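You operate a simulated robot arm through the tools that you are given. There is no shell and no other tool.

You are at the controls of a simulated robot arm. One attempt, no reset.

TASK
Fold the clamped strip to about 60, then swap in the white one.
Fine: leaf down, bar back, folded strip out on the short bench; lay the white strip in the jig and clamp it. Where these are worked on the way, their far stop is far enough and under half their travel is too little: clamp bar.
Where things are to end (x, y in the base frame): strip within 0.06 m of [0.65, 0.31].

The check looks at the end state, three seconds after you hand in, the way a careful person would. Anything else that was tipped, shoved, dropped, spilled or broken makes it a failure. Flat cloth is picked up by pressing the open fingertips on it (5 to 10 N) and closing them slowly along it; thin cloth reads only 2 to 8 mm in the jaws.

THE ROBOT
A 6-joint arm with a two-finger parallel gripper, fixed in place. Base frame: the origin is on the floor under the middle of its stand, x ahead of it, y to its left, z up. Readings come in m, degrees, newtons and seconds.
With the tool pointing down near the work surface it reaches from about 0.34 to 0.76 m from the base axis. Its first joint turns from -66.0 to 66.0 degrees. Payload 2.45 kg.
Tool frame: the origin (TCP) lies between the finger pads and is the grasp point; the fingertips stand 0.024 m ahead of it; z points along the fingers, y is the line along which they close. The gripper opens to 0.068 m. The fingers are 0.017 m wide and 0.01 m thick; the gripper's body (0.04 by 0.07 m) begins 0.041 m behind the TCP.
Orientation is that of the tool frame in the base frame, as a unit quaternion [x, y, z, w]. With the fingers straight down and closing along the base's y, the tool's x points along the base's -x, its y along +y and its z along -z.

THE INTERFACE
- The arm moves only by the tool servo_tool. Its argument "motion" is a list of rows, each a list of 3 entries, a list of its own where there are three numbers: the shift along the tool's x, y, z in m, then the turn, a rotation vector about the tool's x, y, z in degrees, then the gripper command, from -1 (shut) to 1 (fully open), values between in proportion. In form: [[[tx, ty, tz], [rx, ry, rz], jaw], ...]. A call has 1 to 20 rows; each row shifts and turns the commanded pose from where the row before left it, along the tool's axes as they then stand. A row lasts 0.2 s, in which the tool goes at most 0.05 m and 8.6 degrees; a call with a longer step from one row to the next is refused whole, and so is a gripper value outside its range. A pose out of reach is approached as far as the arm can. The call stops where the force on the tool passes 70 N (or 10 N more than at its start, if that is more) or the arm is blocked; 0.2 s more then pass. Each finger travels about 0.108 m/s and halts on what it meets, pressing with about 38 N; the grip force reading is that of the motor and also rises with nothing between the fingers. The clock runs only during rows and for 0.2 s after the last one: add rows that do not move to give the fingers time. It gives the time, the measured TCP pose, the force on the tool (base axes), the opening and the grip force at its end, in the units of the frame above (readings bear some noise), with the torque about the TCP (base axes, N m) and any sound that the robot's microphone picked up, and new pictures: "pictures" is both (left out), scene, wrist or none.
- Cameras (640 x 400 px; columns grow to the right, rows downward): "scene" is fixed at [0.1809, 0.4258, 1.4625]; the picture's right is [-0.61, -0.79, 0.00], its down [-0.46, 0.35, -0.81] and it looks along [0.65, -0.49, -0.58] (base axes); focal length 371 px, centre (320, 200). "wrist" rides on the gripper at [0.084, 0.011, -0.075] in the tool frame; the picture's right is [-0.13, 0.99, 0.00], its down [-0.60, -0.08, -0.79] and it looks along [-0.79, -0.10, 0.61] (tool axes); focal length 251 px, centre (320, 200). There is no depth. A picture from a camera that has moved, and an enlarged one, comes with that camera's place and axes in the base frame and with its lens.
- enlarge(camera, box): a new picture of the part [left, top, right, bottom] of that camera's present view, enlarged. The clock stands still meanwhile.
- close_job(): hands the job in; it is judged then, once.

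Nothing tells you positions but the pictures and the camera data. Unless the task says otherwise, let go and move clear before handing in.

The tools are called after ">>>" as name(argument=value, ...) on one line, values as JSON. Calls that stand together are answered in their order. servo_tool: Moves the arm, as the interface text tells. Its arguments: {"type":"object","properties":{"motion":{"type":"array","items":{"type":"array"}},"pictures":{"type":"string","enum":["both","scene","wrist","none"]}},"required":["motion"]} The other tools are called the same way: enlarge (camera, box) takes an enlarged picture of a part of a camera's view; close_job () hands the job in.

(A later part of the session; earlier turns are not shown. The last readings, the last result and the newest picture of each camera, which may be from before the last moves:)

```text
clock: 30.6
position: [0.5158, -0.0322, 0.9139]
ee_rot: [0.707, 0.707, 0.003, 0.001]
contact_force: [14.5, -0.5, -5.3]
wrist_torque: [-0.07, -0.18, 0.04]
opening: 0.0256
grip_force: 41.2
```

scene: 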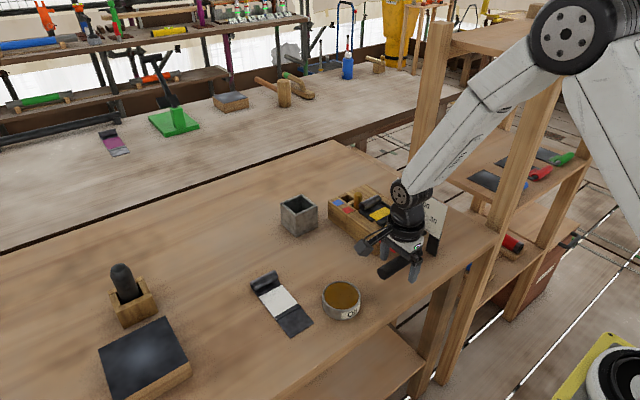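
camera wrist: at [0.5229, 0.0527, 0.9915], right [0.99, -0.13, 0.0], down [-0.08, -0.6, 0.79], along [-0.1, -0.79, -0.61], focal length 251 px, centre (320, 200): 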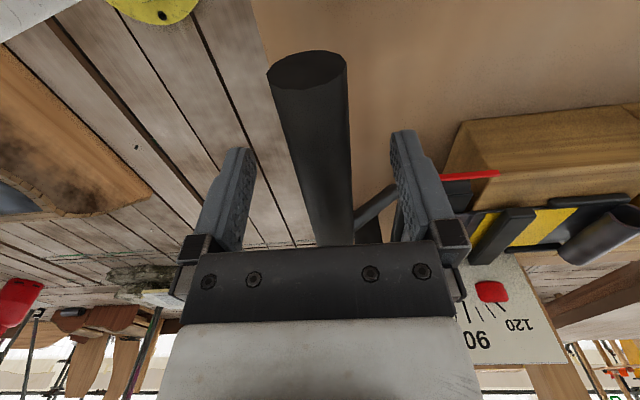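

Gripped. Now fold the first 24° following the hinge arc, with the tool rotating 2.6° for every 4° of leaf.

>>> servo_tool(motion=[[[0, 0.0025, 0], [0, 0, 0], -1], [[0, 0.00204, -0.00725], [2.6, 0, 0], -1], [[0, 0.00222, -0.00719], [2.6, 0, 0], -1], [[0, 0.00238, -0.00714], [2.6, 0, 0], -1], [[0, 0.00256, -0.00707], [2.6, 0, 0], -1], [[0, 0.00274, -0.00701], [2.6, 0, 0], -1], [[0, 0.00291, -0.00694], [2.6, 0, 0], -1], [[0, 0, 0], [0, 0, 0], -1]])

>>> enlarge(camera="scene", box=[340, 170, 480, 300])

>>> enlarge(camera="wrist", box=[360, 80, 640, 380])

```text
clock: 32.4
position: [0.534, -0.0316, 0.9529]
ee_rot: [0.7, 0.7, -0.096, -0.098]
contact_force: [-15.6, 3.8, 2.3]
wrist_torque: [0.59, 0.38, -0.13]
opening: 0.0261
grip_force: 41.1
camera wrist: at [0.5645, 0.0526, 1.0224], right [0.95, -0.13, -0.27], down [0.14, -0.61, 0.78], along [-0.27, -0.79, -0.56], focal length 251 px, centre (320, 200)
```

scene: 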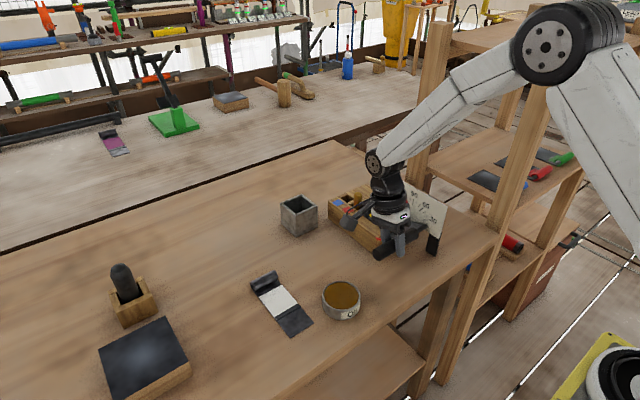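
wrist: 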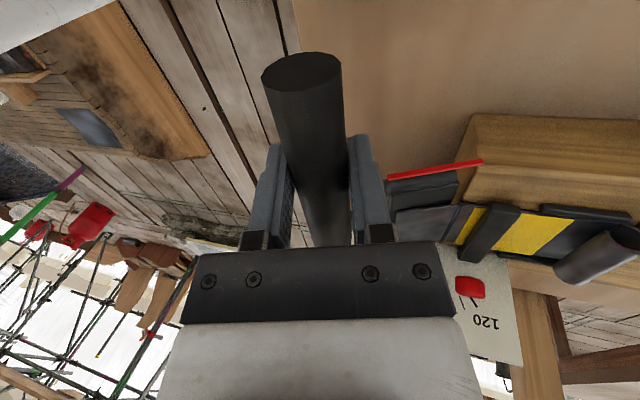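

```text
3.08 times, centred on (410, 235) of scene
camera zoom: at [0.1804, 0.4259, 1.4625], right [-0.61, -0.79, 0.0], down [-0.46, 0.35, -0.81], along [0.65, -0.49, -0.58], focal length 1141 px, centre (43, 92)
```

zoom: 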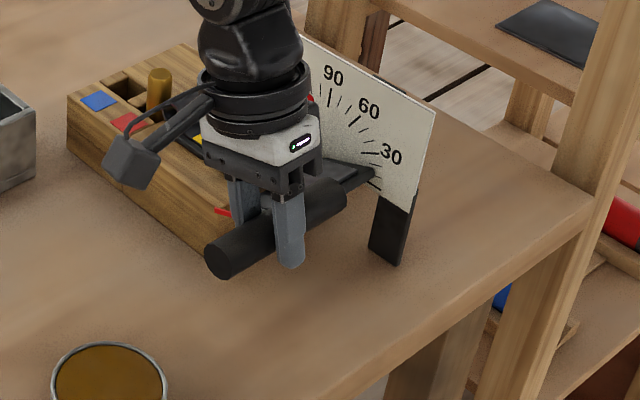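

```text
1.33 times, centred on (500, 230) of wrist
camera zoom: at [0.5645, 0.0526, 1.0224], right [0.95, -0.13, -0.27], down [0.14, -0.61, 0.78], along [-0.27, -0.79, -0.56], focal length 335 px, centre (80, 160)
```

zoom: 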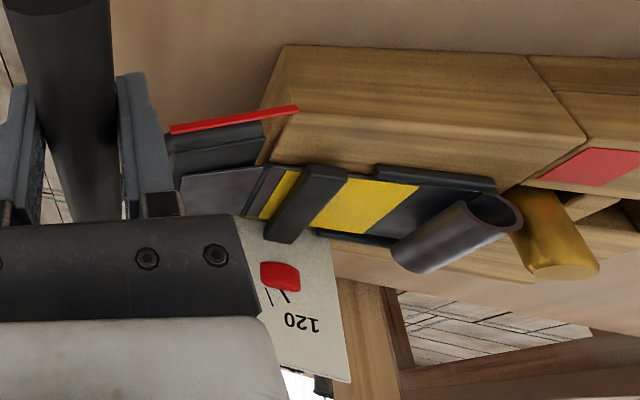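

The leaf is at about 23° with modest forces. Continuing the arc.

>>> servo_tool(motion=[[[0, 0.0011, -0.0063], [2.6, 0, 0], -1], [[0, 0.00322, -0.00675], [2.6, 0, 0], -1], [[0, 0.00338, -0.00667], [2.6, 0, 0], -1], [[0, 0.00354, -0.00659], [2.6, 0, 0], -1], [[0, 0.00371, -0.0065], [2.6, 0, 0], -1], [[0, 0, 0], [0, 0, 0], -1]])

>>> enlarge(camera="scene", box=[340, 160, 480, 290])

>>> enlarge(camera="wrist", box=[360, 80, 640, 380])

```text
clock: 33.8
position: [0.5625, -0.0302, 0.9785]
ee_rot: [0.685, 0.686, -0.174, -0.175]
contact_force: [7.0, 15.6, -17.6]
wrist_torque: [0.05, 0.11, -0.18]
opening: 0.0256
grip_force: 41.1
camera wrist: at [0.6062, 0.0525, 1.0389], right [0.87, -0.13, -0.47], down [0.31, -0.61, 0.73], along [-0.38, -0.79, -0.49], focal length 251 px, centre (320, 200)
```

scene: 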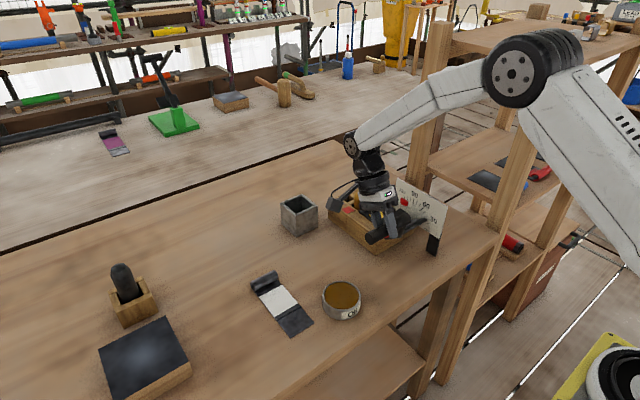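
wrist: 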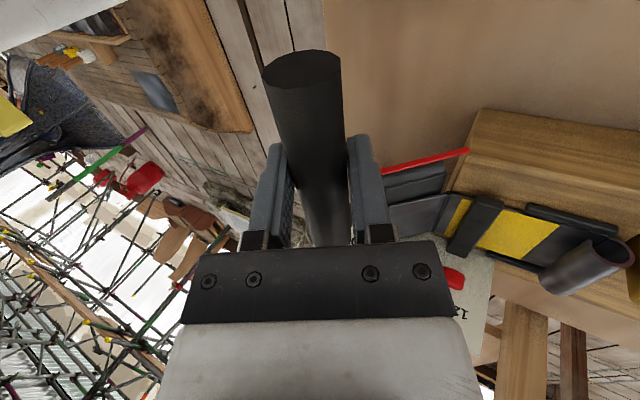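

```text
3.08 times, centred on (410, 225) of scene
camera zoom: at [0.1814, 0.4263, 1.4623], right [-0.61, -0.79, 0.0], down [-0.46, 0.35, -0.81], along [0.65, -0.49, -0.58], focal length 1141 px, centre (43, 123)
```

zoom: 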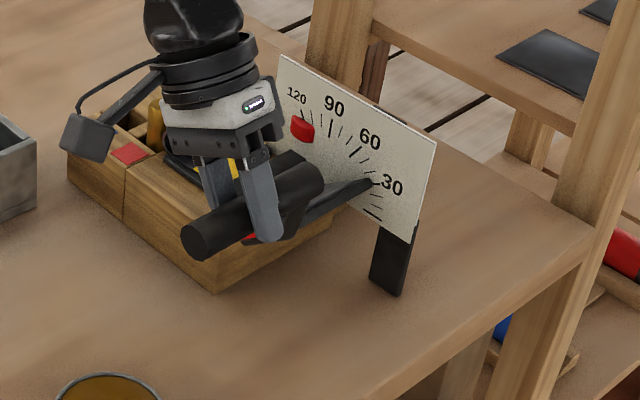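

```text
1.33 times, centred on (500, 230) of wrist
camera zoom: at [0.6062, 0.0525, 1.0389], right [0.87, -0.13, -0.47], down [0.31, -0.61, 0.73], along [-0.38, -0.79, -0.49], focal length 335 px, centre (80, 160)
```

zoom: 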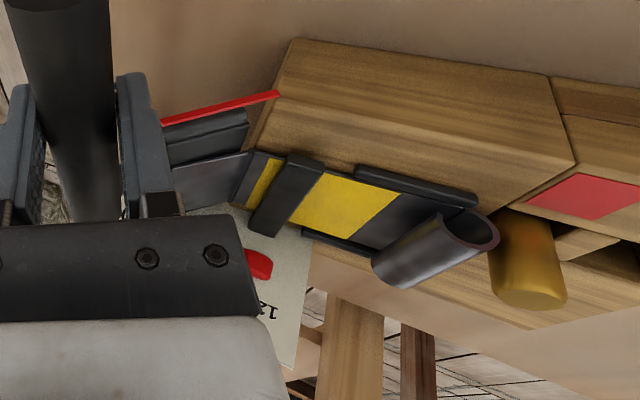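

Handle geometry suggests ~44°. Let me zoom in to check the leaf against the scale.

>>> enlarge(camera="scene", box=[395, 180, 455, 250])

>>> enlarge(camera="wrist", box=[380, 130, 500, 260])

```text
5.71 times, centred on (425, 215) of scene
camera zoom: at [0.1814, 0.4263, 1.4623], right [-0.61, -0.79, 0.0], down [-0.46, 0.35, -0.81], along [0.65, -0.49, -0.58], focal length 2120 px, centre (-280, 114)
```

zoom: 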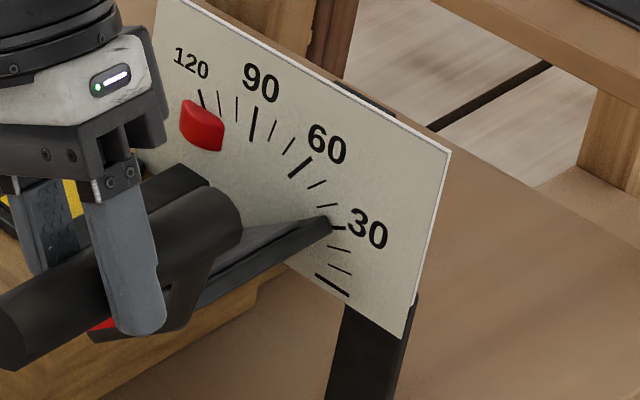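

```text
3.08 times, centred on (440, 195) of wrist
camera zoom: at [0.6062, 0.0525, 1.0389], right [0.87, -0.13, -0.47], down [0.31, -0.61, 0.73], along [-0.38, -0.79, -0.49], focal length 774 px, centre (-49, 215)
```

zoom: 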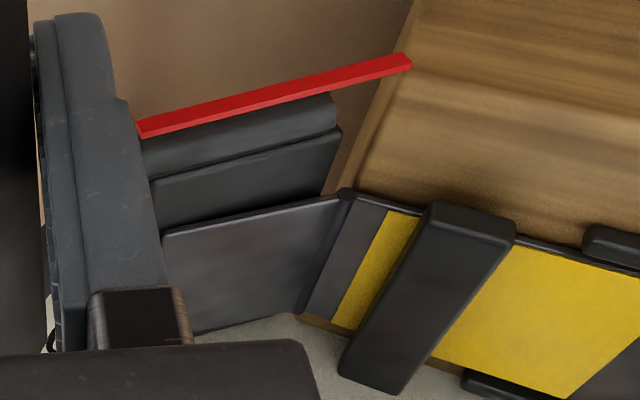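

The leaf reads about 40° once parallax is allowed for. I'll go on about 16° more and check again.

>>> servo_tool(motion=[[[0.001, 0.00411, -0.00693], [2.4, 0, 0], -1], [[0.001, 0.00431, -0.00681], [2.4, 0, 0], -1], [[0, 0.00449, -0.00669], [2.4, 0, 0], -1], [[0, 0.00468, -0.00656], [2.4, 0, 0], -1], [[0, 0, 0], [0, 0, 0], -1]])

>>> enlarge(camera="scene", box=[385, 170, 455, 250])

>>> enlarge(camera="wrist", box=[380, 110, 520, 260])

```text
clock: 35.0
position: [0.5906, -0.0309, 0.9914]
ee_rot: [0.667, 0.669, -0.232, -0.232]
contact_force: [-0.4, 2.3, -12.9]
wrist_torque: [-0.18, 0.2, 0.11]
opening: 0.0255
grip_force: 41.1
camera wrist: at [0.6441, 0.0525, 1.0437], right [0.78, -0.13, -0.61], down [0.43, -0.6, 0.67], along [-0.46, -0.79, -0.42], focal length 251 px, centre (320, 200)
```

scene: 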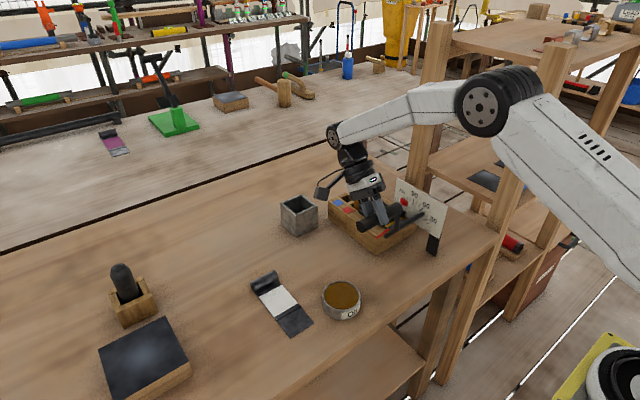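
wrist: 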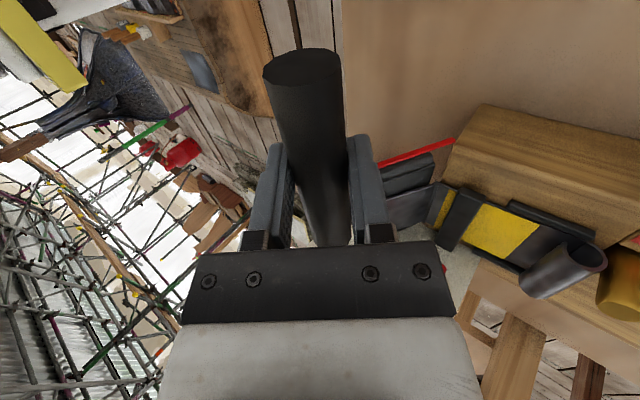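

```text
5.00 times, centred on (420, 210) of scene
camera zoom: at [0.1811, 0.4258, 1.4625], right [-0.61, -0.79, 0.0], down [-0.46, 0.35, -0.81], along [0.65, -0.49, -0.58], focal length 1855 px, centre (-180, 150)
```

zoom: 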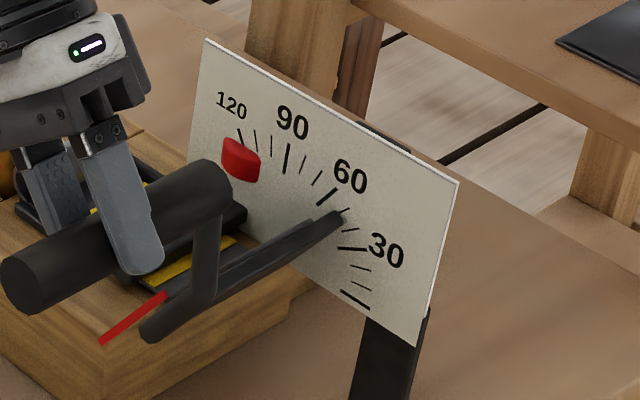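

```text
2.67 times, centred on (450, 185) of wrist
camera zoom: at [0.6441, 0.0525, 1.0437], right [0.78, -0.13, -0.61], down [0.43, -0.6, 0.67], along [-0.46, -0.79, -0.42], focal length 670 px, centre (-27, 240)
```

zoom: 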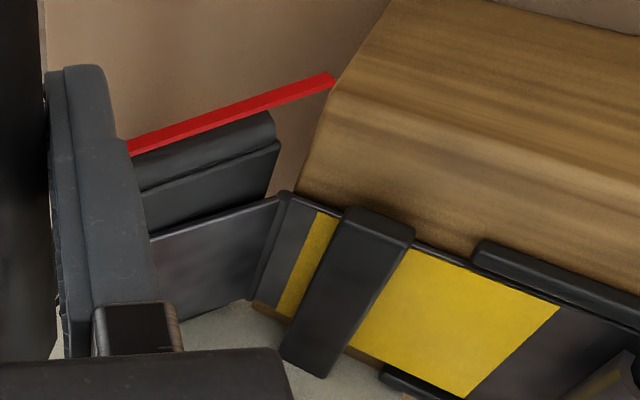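

By the red pointer rod's slope and the handle angle, the leaf is at roughly 57–60°. I'll nudge it 2° more and hold, then verify.

>>> servo_tool(motion=[[[0, 0.00232, -0.00297], [1.2, 0, 0], -1], [[0, 0, 0], [0, 0, 0], -1], [[0, 0, 0], [0, 0, 0], -1]])

>>> enlarge(camera="wrist", box=[380, 110, 520, 260])

>>> enlarge(camera="scene", box=[385, 170, 455, 250])

```text
clock: 35.8
position: [0.594, -0.0309, 0.9934]
ee_rot: [0.666, 0.666, -0.238, -0.237]
contact_force: [-3.4, -0.8, -3.0]
wrist_torque: [-0.36, 0.26, 0.27]
opening: 0.0253
grip_force: 41.2
camera wrist: at [0.6488, 0.0525, 1.0437], right [0.77, -0.13, -0.63], down [0.44, -0.6, 0.66], along [-0.47, -0.79, -0.41], focal length 251 px, centre (320, 200)
```

scene: 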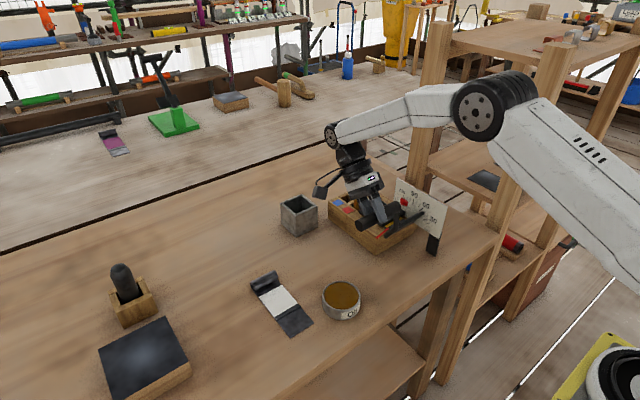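
wrist: 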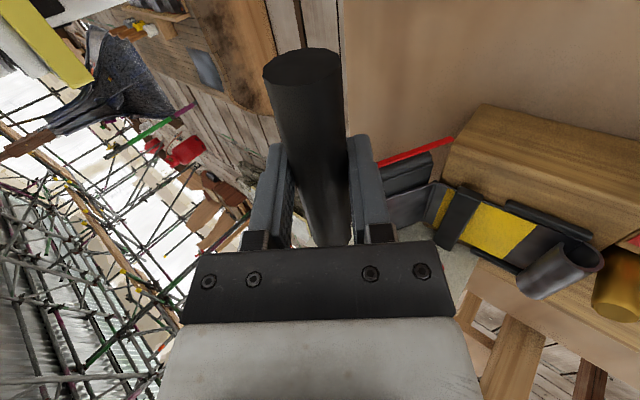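

```text
2.67 times, centred on (450, 185) of wrist
camera zoom: at [0.6488, 0.0525, 1.0437], right [0.77, -0.13, -0.63], down [0.44, -0.6, 0.66], along [-0.47, -0.79, -0.41], focal length 670 px, centre (-27, 240)
```

zoom: 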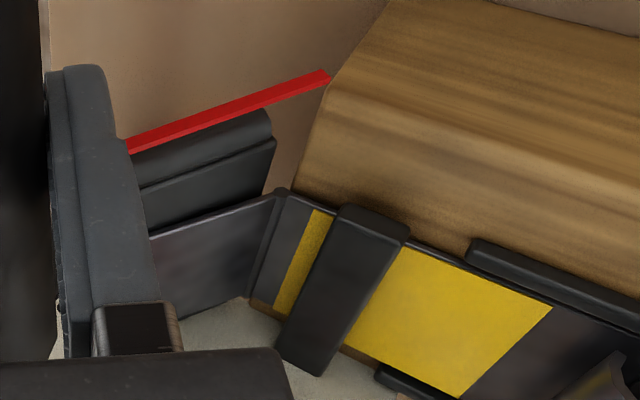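

```text
5.00 times, centred on (420, 210) of scene
camera zoom: at [0.1809, 0.4258, 1.4625], right [-0.61, -0.79, 0.0], down [-0.46, 0.35, -0.81], along [0.65, -0.49, -0.58], focal length 1855 px, centre (-180, 150)
```

zoom: 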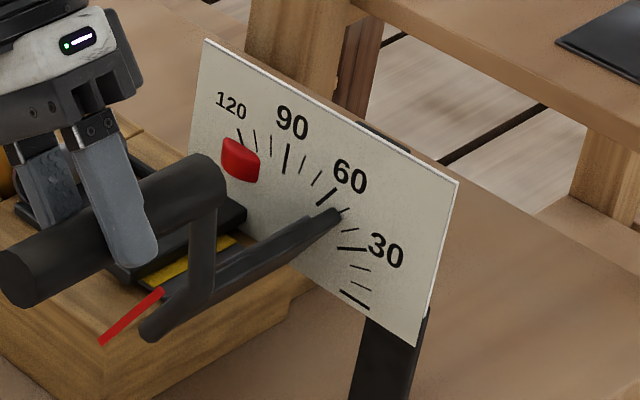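

The leaf is now at about 60°. I'll lower the leaf along the reverse arc and inspect the fold angle for springback.

>>> servo_tool(motion=[[[0, -0.00449, 0.00632], [-2.63, 0, 0], -1], [[0, -0.00432, 0.00643], [-2.63, 0, 0], -1], [[0, -0.00415, 0.00654], [-2.63, 0, 0], -1], [[0, -0.00397, 0.00666], [-2.63, 0, 0], -1], [[0, -0.00379, 0.00676], [-2.63, 0, 0], -1], [[0, -0.00361, 0.00686], [-2.63, 0, 0], -1], [[0, -0.00343, 0.00695], [-2.63, 0, 0], -1], [[0, -0.00325, 0.00704], [-2.63, 0, 0], -1], [[0, -0.00305, 0.00712], [-2.63, 0, 0], -1], [[0, -0.00287, 0.0072], [-2.63, 0, 0], -1], [[0, -0.00268, 0.00727], [-2.63, 0, 0], -1], [[0, -0.00248, 0.00734], [-2.63, 0, 0], -1], [[0, 0, 0], [0, 0, 0], -1]])

>>> enlarge(camera="wrist", box=[360, 80, 640, 300])

```text
clock: 38.6
position: [0.523, -0.0298, 0.9364]
ee_rot: [0.706, 0.705, -0.048, -0.049]
contact_force: [-4.5, -8.5, 3.4]
wrist_torque: [0.01, -0.24, 0.09]
opening: 0.0254
grip_force: 41.1
camera wrist: at [0.5422, 0.0536, 1.0095], right [0.98, -0.13, -0.14], down [0.03, -0.61, 0.8], along [-0.19, -0.79, -0.59], focal length 251 px, centre (320, 200)
```

scene: 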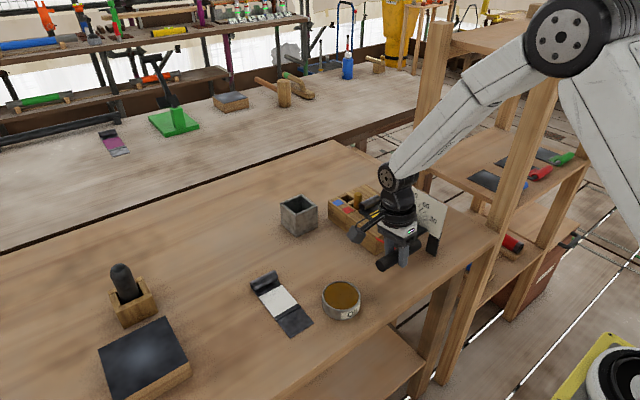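
wrist: 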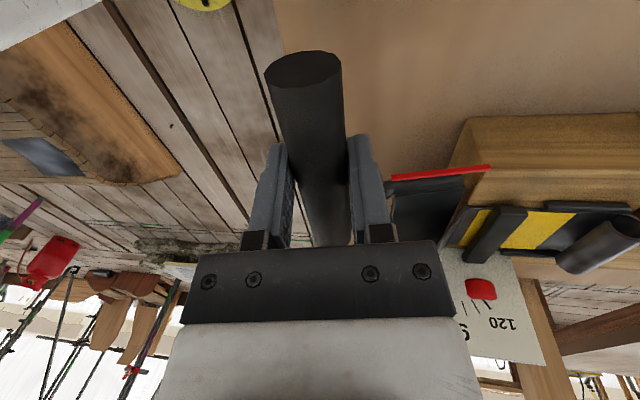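

```text
1.82 times, centred on (500, 190) of wrist
camera zoom: at [0.5422, 0.0536, 1.0095], right [0.98, -0.13, -0.14], down [0.03, -0.61, 0.8], along [-0.19, -0.79, -0.59], focal length 457 px, centre (-7, 218)
```

zoom: 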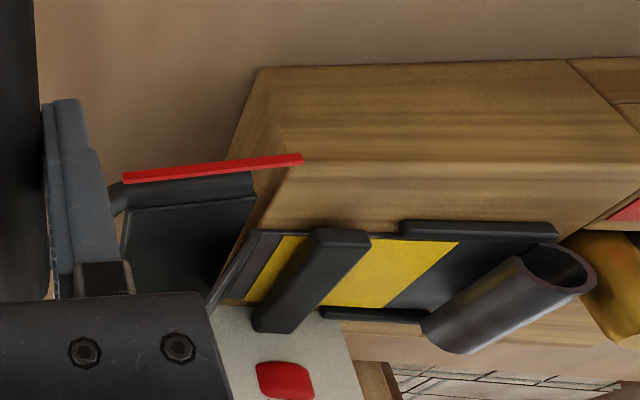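

The strip flap stays bent as the leaf goes down. Finish lowering to the stop, then release.

>>> servo_tool(motion=[[[0, -0.00229, 0.0074], [-2.63, 0, 0], -1], [[0, -0.00208, 0.00746], [-2.63, 0, 0], -1], [[0, -0.00189, 0.00752], [-2.0, 0, 0], -1], [[0, 0, 0], [0, 0, 0], -1]], pictures="none")

```text
clock: 39.6
position: [0.5149, -0.0301, 0.9175]
ee_rot: [0.708, 0.706, -0.001, -0.002]
contact_force: [-2.9, 5.3, 28.9]
wrist_torque: [0.04, 0.01, -0.01]
opening: 0.0259
grip_force: 41.0
```

The leaf is against its lower stop. Releasing and retreating upward, then looking at the strip from the side.

>>> servo_tool(motion=[[[0, 0, -0.002], [0, 0, 0], -1], [[0, 0, 0], [0, 0, 0], 0], [[0, 0, 0], [0, 0, 0], 1], [[0, 0, 0], [0, 0, 0], 1], [[0, 0, -0.03], [0, 0, 0], 1], [[0, 0, -0.04], [0, 0, 0], 1], [[0.03, 0, -0.03], [0, 0, 0], 1], [[0.04, 0, 0], [0, 0, 0], 1], [[0.02, 0, 0], [0, 0, 0], 1], [[0, 0, 0], [0, 0, 0], 1]])

>>> enlarge(camera="scene", box=[340, 180, 460, 290])

>>> enlarge(camera="wrist", box=[300, 60, 560, 260])

```text
clock: 41.8
position: [0.5143, 0.0601, 1.018]
ee_rot: [0.707, 0.707, -0.002, -0.004]
contact_force: [0.0, 0.8, -0.1]
wrist_torque: [0.02, -0.01, -0.03]
opening: 0.068
grip_force: 0.0
camera wrist: at [0.5246, 0.1443, 1.0931], right [0.99, -0.13, -0.01], down [-0.07, -0.6, 0.79], along [-0.11, -0.79, -0.61], focal length 251 px, centre (320, 200)
```

scene: 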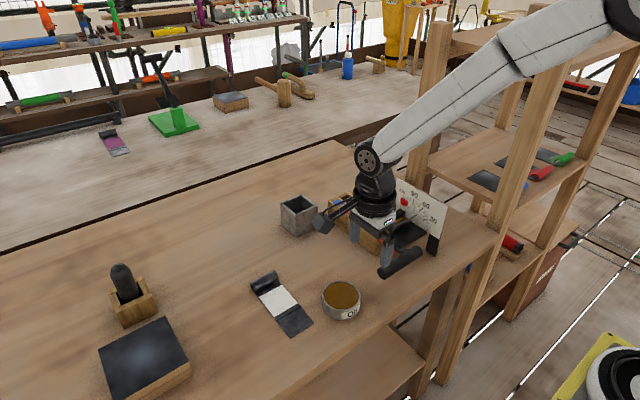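
wrist: 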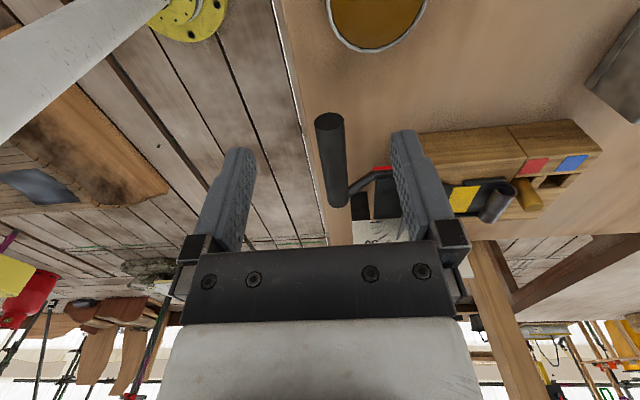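

```text
3.64 times, centred on (400, 235) of scene
camera zoom: at [0.1809, 0.4258, 1.4625], right [-0.61, -0.79, 0.0], down [-0.46, 0.35, -0.81], along [0.65, -0.49, -0.58], focal length 1349 px, centre (29, 73)
```

zoom: 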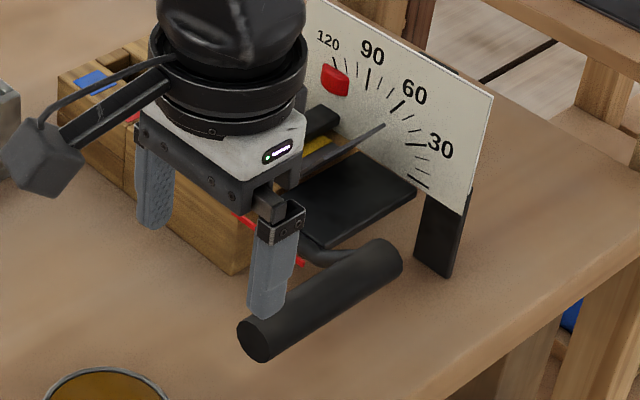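

```text
2.00 times, centred on (430, 160) of wrist
camera zoom: at [0.5246, 0.1443, 1.0931], right [0.99, -0.13, -0.01], down [-0.07, -0.6, 0.79], along [-0.11, -0.79, -0.61], focal length 503 px, centre (100, 280)
```

zoom: 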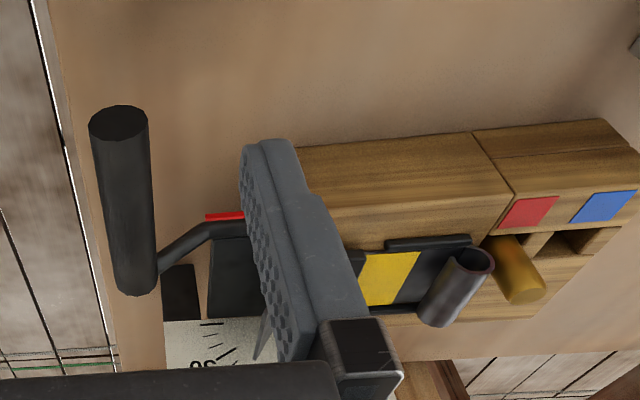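

The leaf is down and the flap stands bent. I'll shift +x to see it between the fingers and measure its angle.

>>> servo_tool(motion=[[[0, 0.045, 0], [0, 0, 0], 1], [[0, 0.045, 0], [0, 0, 0], 1], [[0, 0, 0], [0, 0, 0], 1]])

>>> enlarge(camera="wrist", box=[240, 120, 420, 245])

>>> enlarge(camera="scene", box=[360, 180, 460, 270])

```text
clock: 42.6
position: [0.6044, 0.0588, 1.0174]
ee_rot: [0.707, 0.707, -0.002, -0.003]
contact_force: [0.2, 0.3, 0.2]
wrist_torque: [-0.04, 0.02, 0.0]
opening: 0.0681
grip_force: 0.1
camera wrist: at [0.6148, 0.1425, 1.0915], right [0.99, -0.13, -0.01], down [-0.07, -0.6, 0.79], along [-0.11, -0.79, -0.61], focal length 251 px, centre (320, 200)
```

scene: 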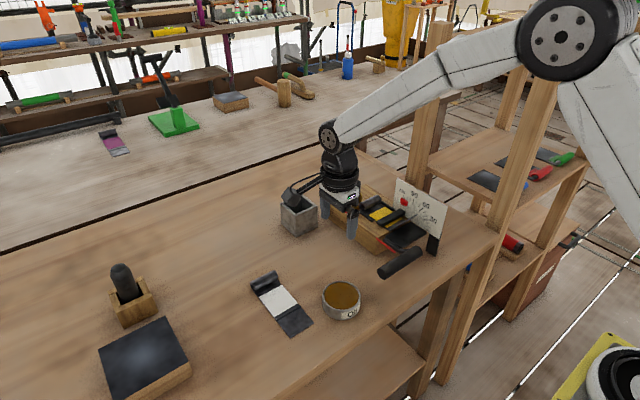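
wrist: 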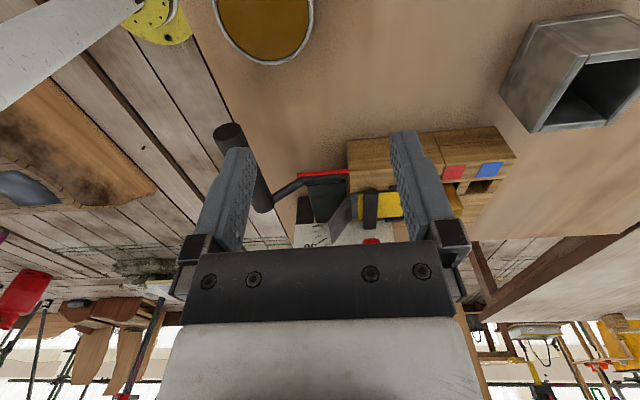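

```text
3.20 times, centred on (330, 182) of wrist
camera zoom: at [0.6148, 0.1425, 1.0915], right [0.99, -0.13, -0.01], down [-0.07, -0.6, 0.79], along [-0.11, -0.79, -0.61], focal length 805 px, centre (288, 256)
```

zoom: 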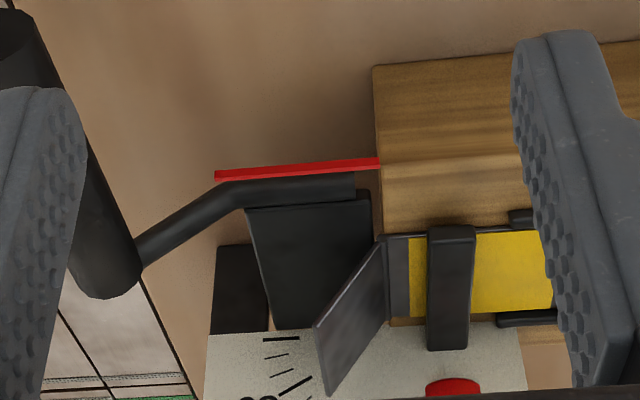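

```text
4.44 times, centred on (410, 225) of scene
camera zoom: at [0.1809, 0.4258, 1.4625], right [-0.61, -0.79, 0.0], down [-0.46, 0.35, -0.81], along [0.65, -0.49, -0.58], focal length 1649 px, centre (-80, 89)
```

zoom: 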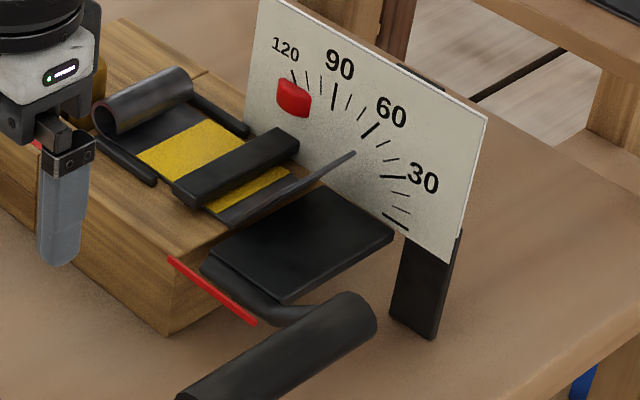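

From this view the flap looks to be around 52–55°. Let me zoom in more for a precise measurement.

>>> enlarge(camera="scene", box=[400, 205, 440, 235])

>>> enlarge(camera="wrist", box=[310, 160, 380, 245])

```text
13.33 times, centred on (420, 220) of scene
camera zoom: at [0.1809, 0.4258, 1.4625], right [-0.61, -0.79, 0.0], down [-0.46, 0.35, -0.81], along [0.65, -0.49, -0.58], focal length 4946 px, centre (-1013, -67)
```

zoom: 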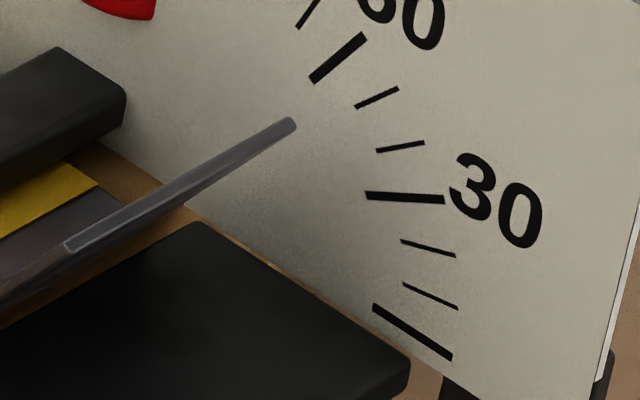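

```text
4.71 times, centred on (345, 202) of wrist
camera zoom: at [0.6148, 0.1425, 1.0915], right [0.99, -0.13, -0.01], down [-0.07, -0.6, 0.79], along [-0.11, -0.79, -0.61], focal length 1183 px, centre (202, 188)
```

zoom: 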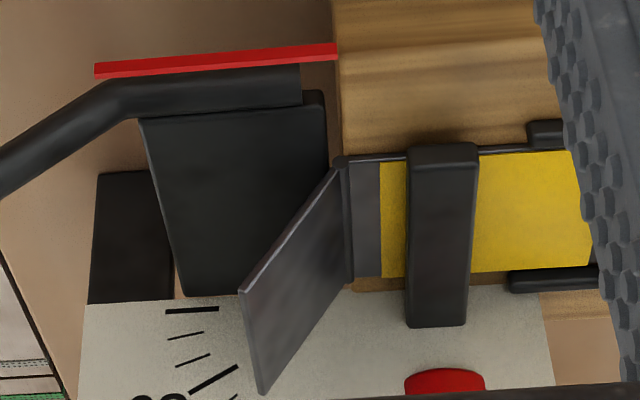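

>>> enlarge(camera="scene", box=[378, 210, 418, 240])

```text
13.33 times, centred on (398, 225) of scene
camera zoom: at [0.1809, 0.4258, 1.4625], right [-0.61, -0.79, 0.0], down [-0.46, 0.35, -0.81], along [0.65, -0.49, -0.58], focal length 4946 px, centre (-720, -133)
```

zoom: 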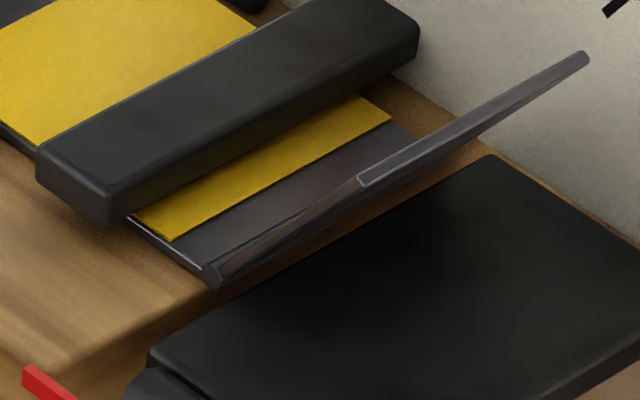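

Triangulating the fold line (0.618, 0.889) and the flap tip (0.590, 0.928) gives a flap angle of about 54°, so there's roughly 6° of springback. I'll regrip the handle and fold to about 66°.

>>> servo_tool(motion=[[[0, -0.045, 0], [0, 0, 0], 1], [[0, -0.045, 0], [0, 0, 0], 1], [[-0.045, 0, 0], [0, 0, 0], 1], [[-0.045, 0, 0], [0, 0, 0], 1], [[0, 0, 0.035], [0, 0, 0], 1], [[0, 0, 0.035], [0, 0, 0], 1], [[0, 0, 0.03], [0, 0, 0], 1], [[0, 0, 0], [0, 0, 0], 1]])

```text
clock: 44.4
position: [0.5151, -0.0262, 0.9164]
ee_rot: [0.707, 0.707, -0.003, -0.005]
contact_force: [-0.1, -0.7, 0.3]
wrist_torque: [0.01, -0.01, -0.02]
opening: 0.0681
grip_force: 0.1
camera wrist: at [0.524, 0.057, 0.9912], right [0.99, -0.13, -0.01], down [-0.07, -0.6, 0.79], along [-0.11, -0.79, -0.61], focal length 251 px, centre (320, 200)
```

scene: 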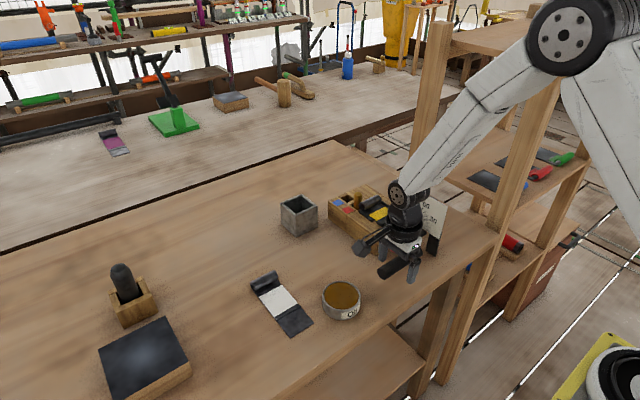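
wrist: 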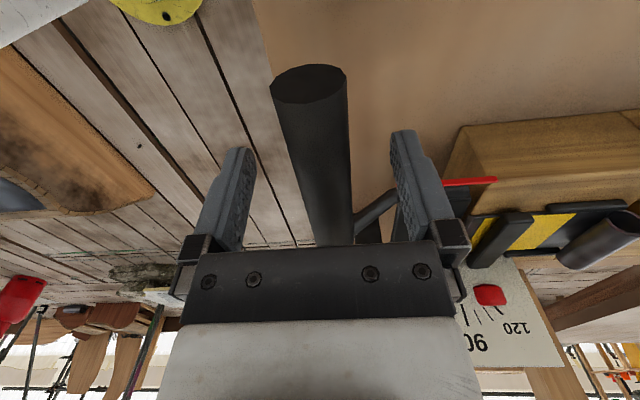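

>>> servo_tool(motion=[[[-0.004, 0, 0], [0, 0, 0], 0.3], [[0, 0, 0], [0, 0, 0], 0], [[0, 0, 0], [0, 0, 0], -0.2], [[0, 0, 0], [0, 0, 0], -0.5], [[0, 0, 0], [0, 0, 0], -1], [[0, 0, 0], [0, 0, 0], -1]], pictures="none")

```text
clock: 45.8
position: [0.5148, -0.0319, 0.9173]
ee_rot: [0.707, 0.707, -0.002, -0.003]
contact_force: [10.1, -0.4, -2.8]
wrist_torque: [-0.02, -0.11, 0.05]
opening: 0.0254
grip_force: 41.3
```

>>> servo_tool(motion=[[[0, 0.0013, 0], [0, 0, 0], -1], [[0, 0.00218, -0.00728], [2.47, 0, 0], -1], [[0, 0.00239, -0.00722], [2.47, 0, 0], -1], [[0, 0.00259, -0.00715], [2.47, 0, 0], -1], [[0, 0.00277, -0.00708], [2.47, 0, 0], -1], [[0, 0.00297, -0.007], [2.47, 0, 0], -1], [[0, 0.00316, -0.00691], [2.47, 0, 0], -1], [[0, 0.00336, -0.00682], [2.47, 0, 0], -1], [[0, 0.00354, -0.00672], [2.47, 0, 0], -1], [[0, 0.00372, -0.00663], [2.47, 0, 0], -1], [[0, 0.0039, -0.00652], [2.47, 0, 0], -1], [[0, 0.00408, -0.00641], [2.47, 0, 0], -1], [[0, 0.00426, -0.00629], [2.47, 0, 0], -1], [[0, 0.00443, -0.00617], [2.47, 0, 0], -1], [[0, 0.00459, -0.00605], [2.47, 0, 0], -1], [[0, 0, 0], [0, 0, 0], -1]])

>>> enlarge(camera="wrist", box=[380, 110, 520, 260])

```text
clock: 49.2
position: [0.5863, -0.0337, 0.9911]
ee_rot: [0.675, 0.674, -0.212, -0.213]
contact_force: [-0.2, 11.1, -7.9]
wrist_torque: [0.44, 0.13, -0.36]
opening: 0.0256
grip_force: 41.1
camera wrist: at [0.637, 0.0494, 1.0468], right [0.81, -0.13, -0.57], down [0.39, -0.6, 0.69], along [-0.43, -0.79, -0.44], focal length 251 px, centre (320, 200)
```

scene: 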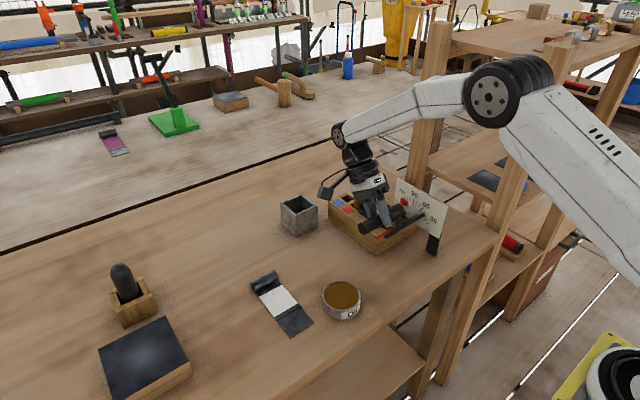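
wrist: 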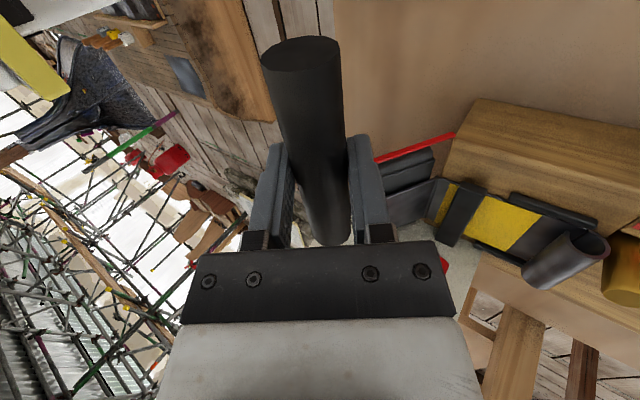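

```text
2.67 times, centred on (450, 185) of wrist
camera zoom: at [0.637, 0.0494, 1.0468], right [0.81, -0.13, -0.57], down [0.39, -0.6, 0.69], along [-0.43, -0.79, -0.44], focal length 670 px, centre (-27, 240)
```

zoom: 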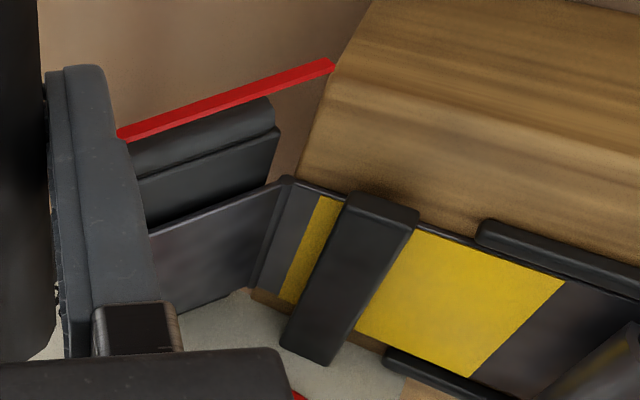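

The leaf pointer reads about 53–54° now (vs. 58.6° at the earlier peak). I need roughly 12° more for the overbend.

>>> servo_tool(motion=[[[0.001, 0.00476, -0.00592], [2.3, 0, 0], -1], [[0.001, 0.00493, -0.00579], [2.3, 0, 0], -1], [[0, 0.00509, -0.00565], [2.3, 0, 0], -1], [[0, 0, 0], [0, 0, 0], -1], [[0, 0, 0], [0, 0, 0], -1]])

>>> enlarge(camera="wrist", box=[380, 110, 520, 260])

>>> enlarge(camera="scene", box=[385, 170, 455, 250])

```text
clock: 50.4
position: [0.6089, -0.0346, 0.9979]
ee_rot: [0.66, 0.661, -0.254, -0.253]
contact_force: [-3.4, -12.5, -0.2]
wrist_torque: [0.05, 0.32, -0.04]
opening: 0.0254
grip_force: 41.3
camera wrist: at [0.6656, 0.0494, 1.0457], right [0.74, -0.13, -0.66], down [0.47, -0.6, 0.64], along [-0.48, -0.79, -0.38], focal length 251 px, centre (320, 200)
```

scene: 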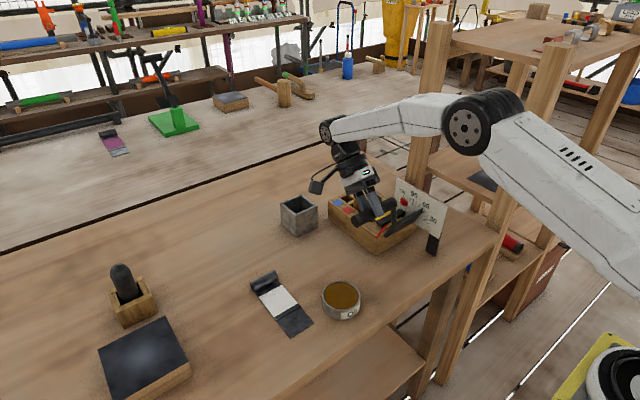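
wrist: 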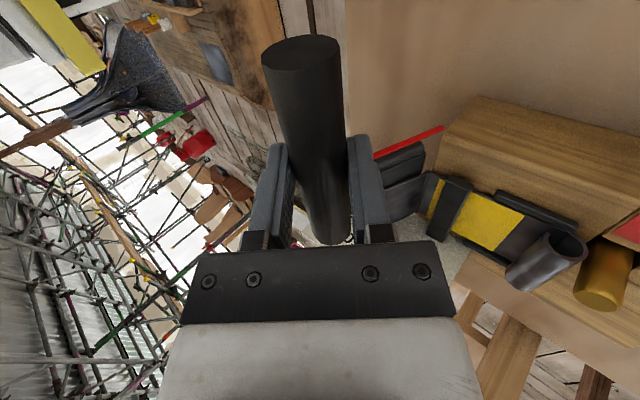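

```text
2.67 times, centred on (450, 185) of wrist
camera zoom: at [0.6656, 0.0494, 1.0457], right [0.74, -0.13, -0.66], down [0.47, -0.6, 0.64], along [-0.48, -0.79, -0.38], focal length 670 px, centre (-27, 240)
```

zoom: 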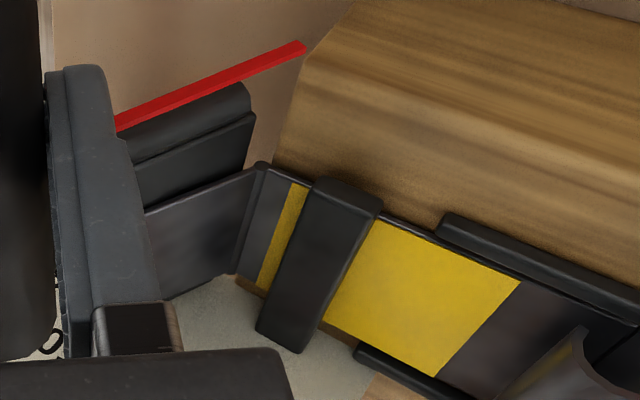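

```text
5.00 times, centred on (420, 210) of scene
camera zoom: at [0.1808, 0.4254, 1.4626], right [-0.61, -0.79, 0.0], down [-0.46, 0.35, -0.81], along [0.65, -0.49, -0.58], focal length 1855 px, centre (-180, 150)
```

zoom: 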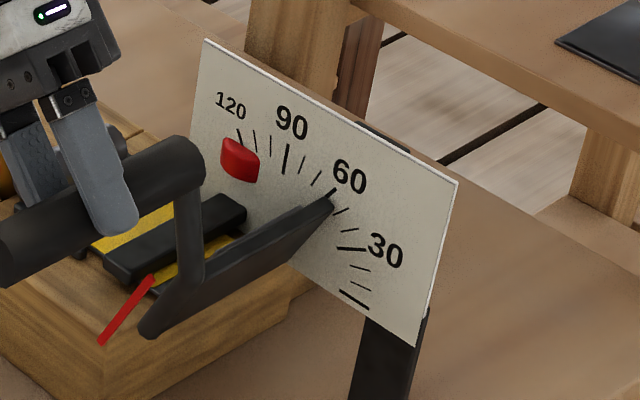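

The pointer now reads about 65.5°, i.e. +7° over last time, which should leave about 60° after springback. Lowering the leaf again.

>>> servo_tool(motion=[[[0, -0.00515, 0.00588], [-2.47, 0, 0], -1], [[0, -0.00497, 0.00603], [-2.47, 0, 0], -1], [[0, -0.00479, 0.00618], [-2.47, 0, 0], -1], [[0, -0.00462, 0.00631], [-2.47, 0, 0], -1], [[0, -0.00443, 0.00644], [-2.47, 0, 0], -1], [[0, -0.00424, 0.00657], [-2.47, 0, 0], -1], [[0, -0.00404, 0.0067], [-2.47, 0, 0], -1], [[0, -0.00384, 0.00681], [-2.47, 0, 0], -1], [[0, -0.00365, 0.00692], [-2.47, 0, 0], -1], [[0, -0.00344, 0.00702], [-2.47, 0, 0], -1], [[0, -0.00323, 0.00712], [-2.47, 0, 0], -1], [[0, -0.00302, 0.00721], [-2.47, 0, 0], -1], [[0, -0.0028, 0.0073], [-2.47, 0, 0], -1], [[0, -0.0026, 0.00738], [-2.47, 0, 0], -1], [[0, 0, 0], [0, 0, 0], -1]], pictures="none")

```text
clock: 53.6
position: [0.5225, -0.0313, 0.9371]
ee_rot: [0.706, 0.706, -0.045, -0.045]
contact_force: [12.0, -3.1, -2.8]
wrist_torque: [0.36, -0.43, -0.07]
opening: 0.0256
grip_force: 40.8
```

>>> servo_tool(motion=[[[0, -0.0018, 0.0074], [-2.47, 0, 0], -1], [[0, -0.0018, 0.00752], [-2.47, 0, 0], -1], [[0, -0.0016, 0.00758], [-2.2, 0, 0], -1], [[0, 0, 0], [0, 0, 0], -1]], pictures="none")

```text
clock: 54.6
position: [0.5151, -0.0313, 0.9176]
ee_rot: [0.708, 0.707, 0.001, -0.002]
contact_force: [-0.4, 3.4, 32.1]
wrist_torque: [0.09, -0.01, 0.01]
opening: 0.0257
grip_force: 41.3
```

Leaf is at its lower stop again. Releasing, retreating and viewing the fold from the same viewpoint.

>>> servo_tool(motion=[[[0, 0, -0.002], [0, 0, 0], -1], [[0, 0, 0], [0, 0, 0], 0], [[0, 0, 0], [0, 0, 0], 1], [[0, 0, 0], [0, 0, 0], 1], [[0, 0, -0.03], [0, 0, 0], 1], [[0, 0, -0.04], [0, 0, 0], 1], [[0.03, 0, -0.03], [0, 0, 0], 1], [[0.04, 0.0, 0], [0, 0, 0], 1], [[0.02, 0.045, 0], [0, 0, 0], 1], [[0, 0.045, 0], [0, 0, 0], 1], [[0, 0, 0], [0, 0, 0], 1]])

>>> enlarge(camera="wrist", box=[310, 160, 380, 245])

>>> enlarge(camera="scene", box=[385, 205, 435, 240])

```text
clock: 57.0
position: [0.6043, 0.0582, 1.0132]
ee_rot: [0.707, 0.707, -0.002, -0.003]
contact_force: [0.2, 0.0, -0.3]
wrist_torque: [0.01, -0.01, 0.01]
opening: 0.0683
grip_force: 0.1
camera wrist: at [0.6137, 0.1419, 1.0884], right [0.99, -0.13, -0.01], down [-0.07, -0.6, 0.79], along [-0.11, -0.79, -0.61], focal length 251 px, centre (320, 200)
```

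scene: 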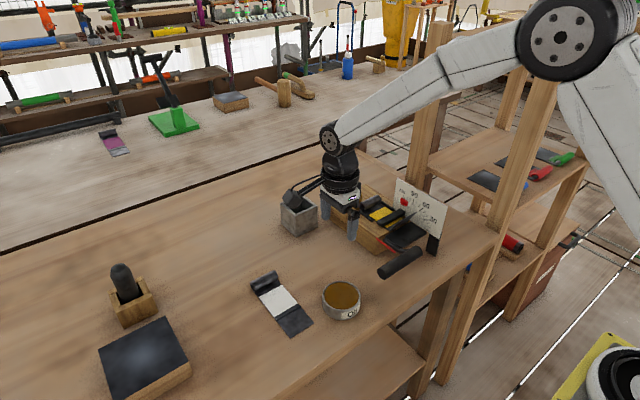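
wrist: 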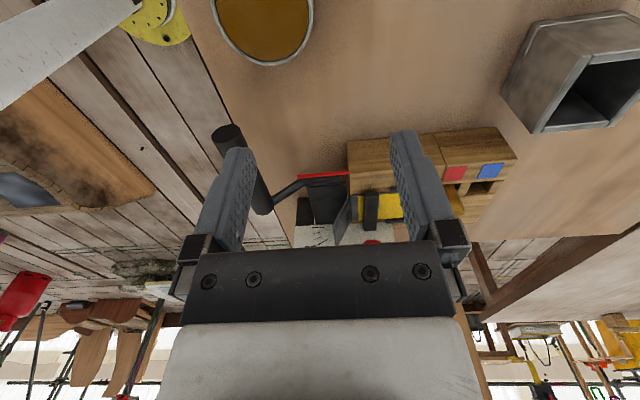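

```text
4.71 times, centred on (345, 202) of wrist
camera zoom: at [0.6137, 0.1419, 1.0884], right [0.99, -0.13, -0.01], down [-0.07, -0.6, 0.79], along [-0.11, -0.79, -0.61], focal length 1183 px, centre (202, 188)
```

zoom: 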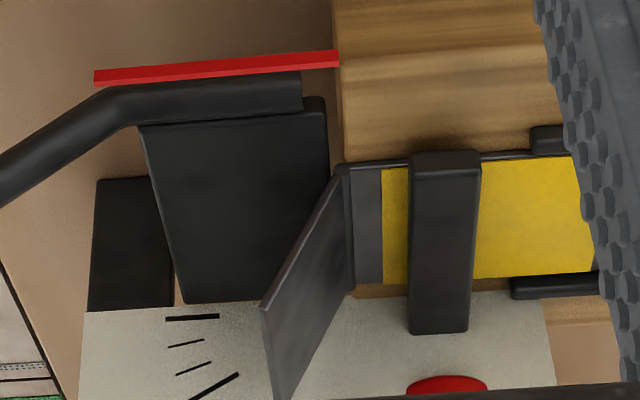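

```text
11.43 times, centred on (410, 222) of scene
camera zoom: at [0.1809, 0.4258, 1.4625], right [-0.61, -0.79, 0.0], down [-0.46, 0.35, -0.81], along [0.65, -0.49, -0.58], focal length 4240 px, centre (-709, -57)
```

zoom: 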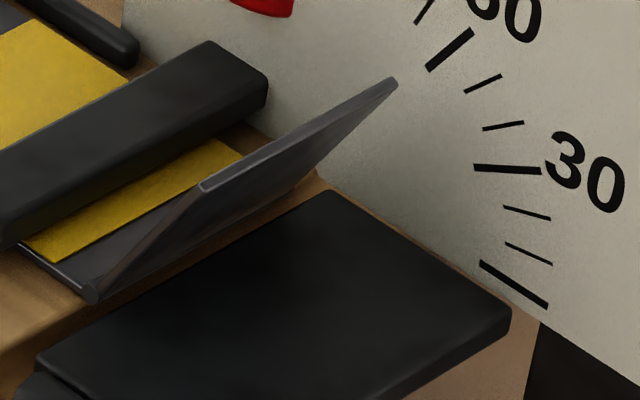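

The flap now measures about 61° — good. Next is the clamp bar: its red knob sits tight against the back of the plate, so I'll turn the gripper so the camera is on the -y side (half turn) and inspect the knob from behind.

>>> servo_tool(motion=[[[0, -0.03, -0.03], [0, 0, -8.182], 1], [[0, 0, -0.02], [0, 0, -8.182], 1], [[0, 0, 0], [0, 0, -8.182], 1], [[0, 0, 0], [0, 0, -8.182], 1], [[0, 0, 0], [0, 0, -8.182], 1], [[0, 0, 0], [0, 0, -8.182], 1], [[0, 0, 0], [0, 0, -8.182], 1], [[0, 0, 0], [0, 0, -8.182], 1], [[0, 0, 0], [0, 0, -8.182], 1], [[0, 0, 0], [0, 0, -8.182], 1], [[0, 0, 0], [0, 0, -8.182], 1], [[0, 0, 0], [0, 0, -8.182], 1], [[0, 0, 0], [0, 0, -8.182], 1], [[0, 0, 0], [0, 0, -8.182], 1], [[0, 0, 0], [0, 0, -8.182], 1], [[0, 0, 0], [0, 0, -8.182], 1], [[0, 0, 0], [0, 0, -8.182], 1], [[0, 0, 0], [0, 0, -8.182], 1], [[0, 0, 0], [0, 0, 0], 1]])

```text
clock: 61.0
position: [0.5751, 0.0581, 1.0677]
ee_rot: [-0.48, 0.877, 0.002, -0.002]
contact_force: [-0.1, -1.2, -0.6]
wrist_torque: [0.0, -0.03, 0.0]
opening: 0.0684
grip_force: 0.1
camera wrist: at [0.5196, -0.0072, 1.1426], right [-0.76, 0.64, 0.0], down [0.4, 0.47, 0.79], along [0.51, 0.61, -0.61], focal length 251 px, centre (320, 200)
```

scene: 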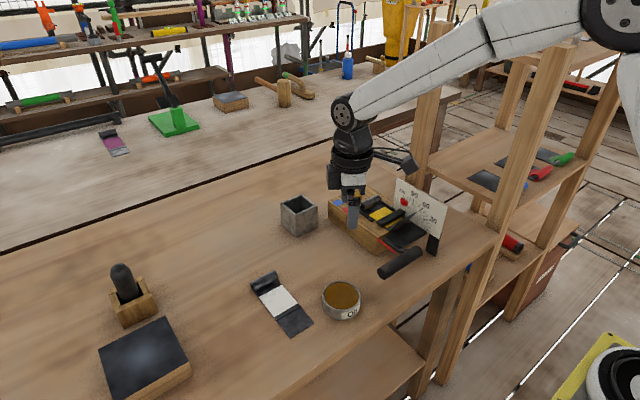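
wrist: 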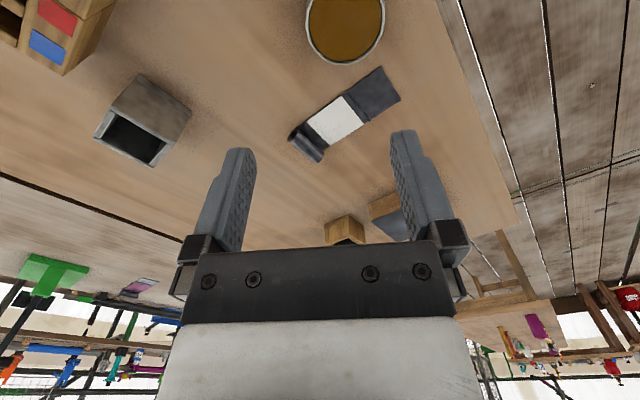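

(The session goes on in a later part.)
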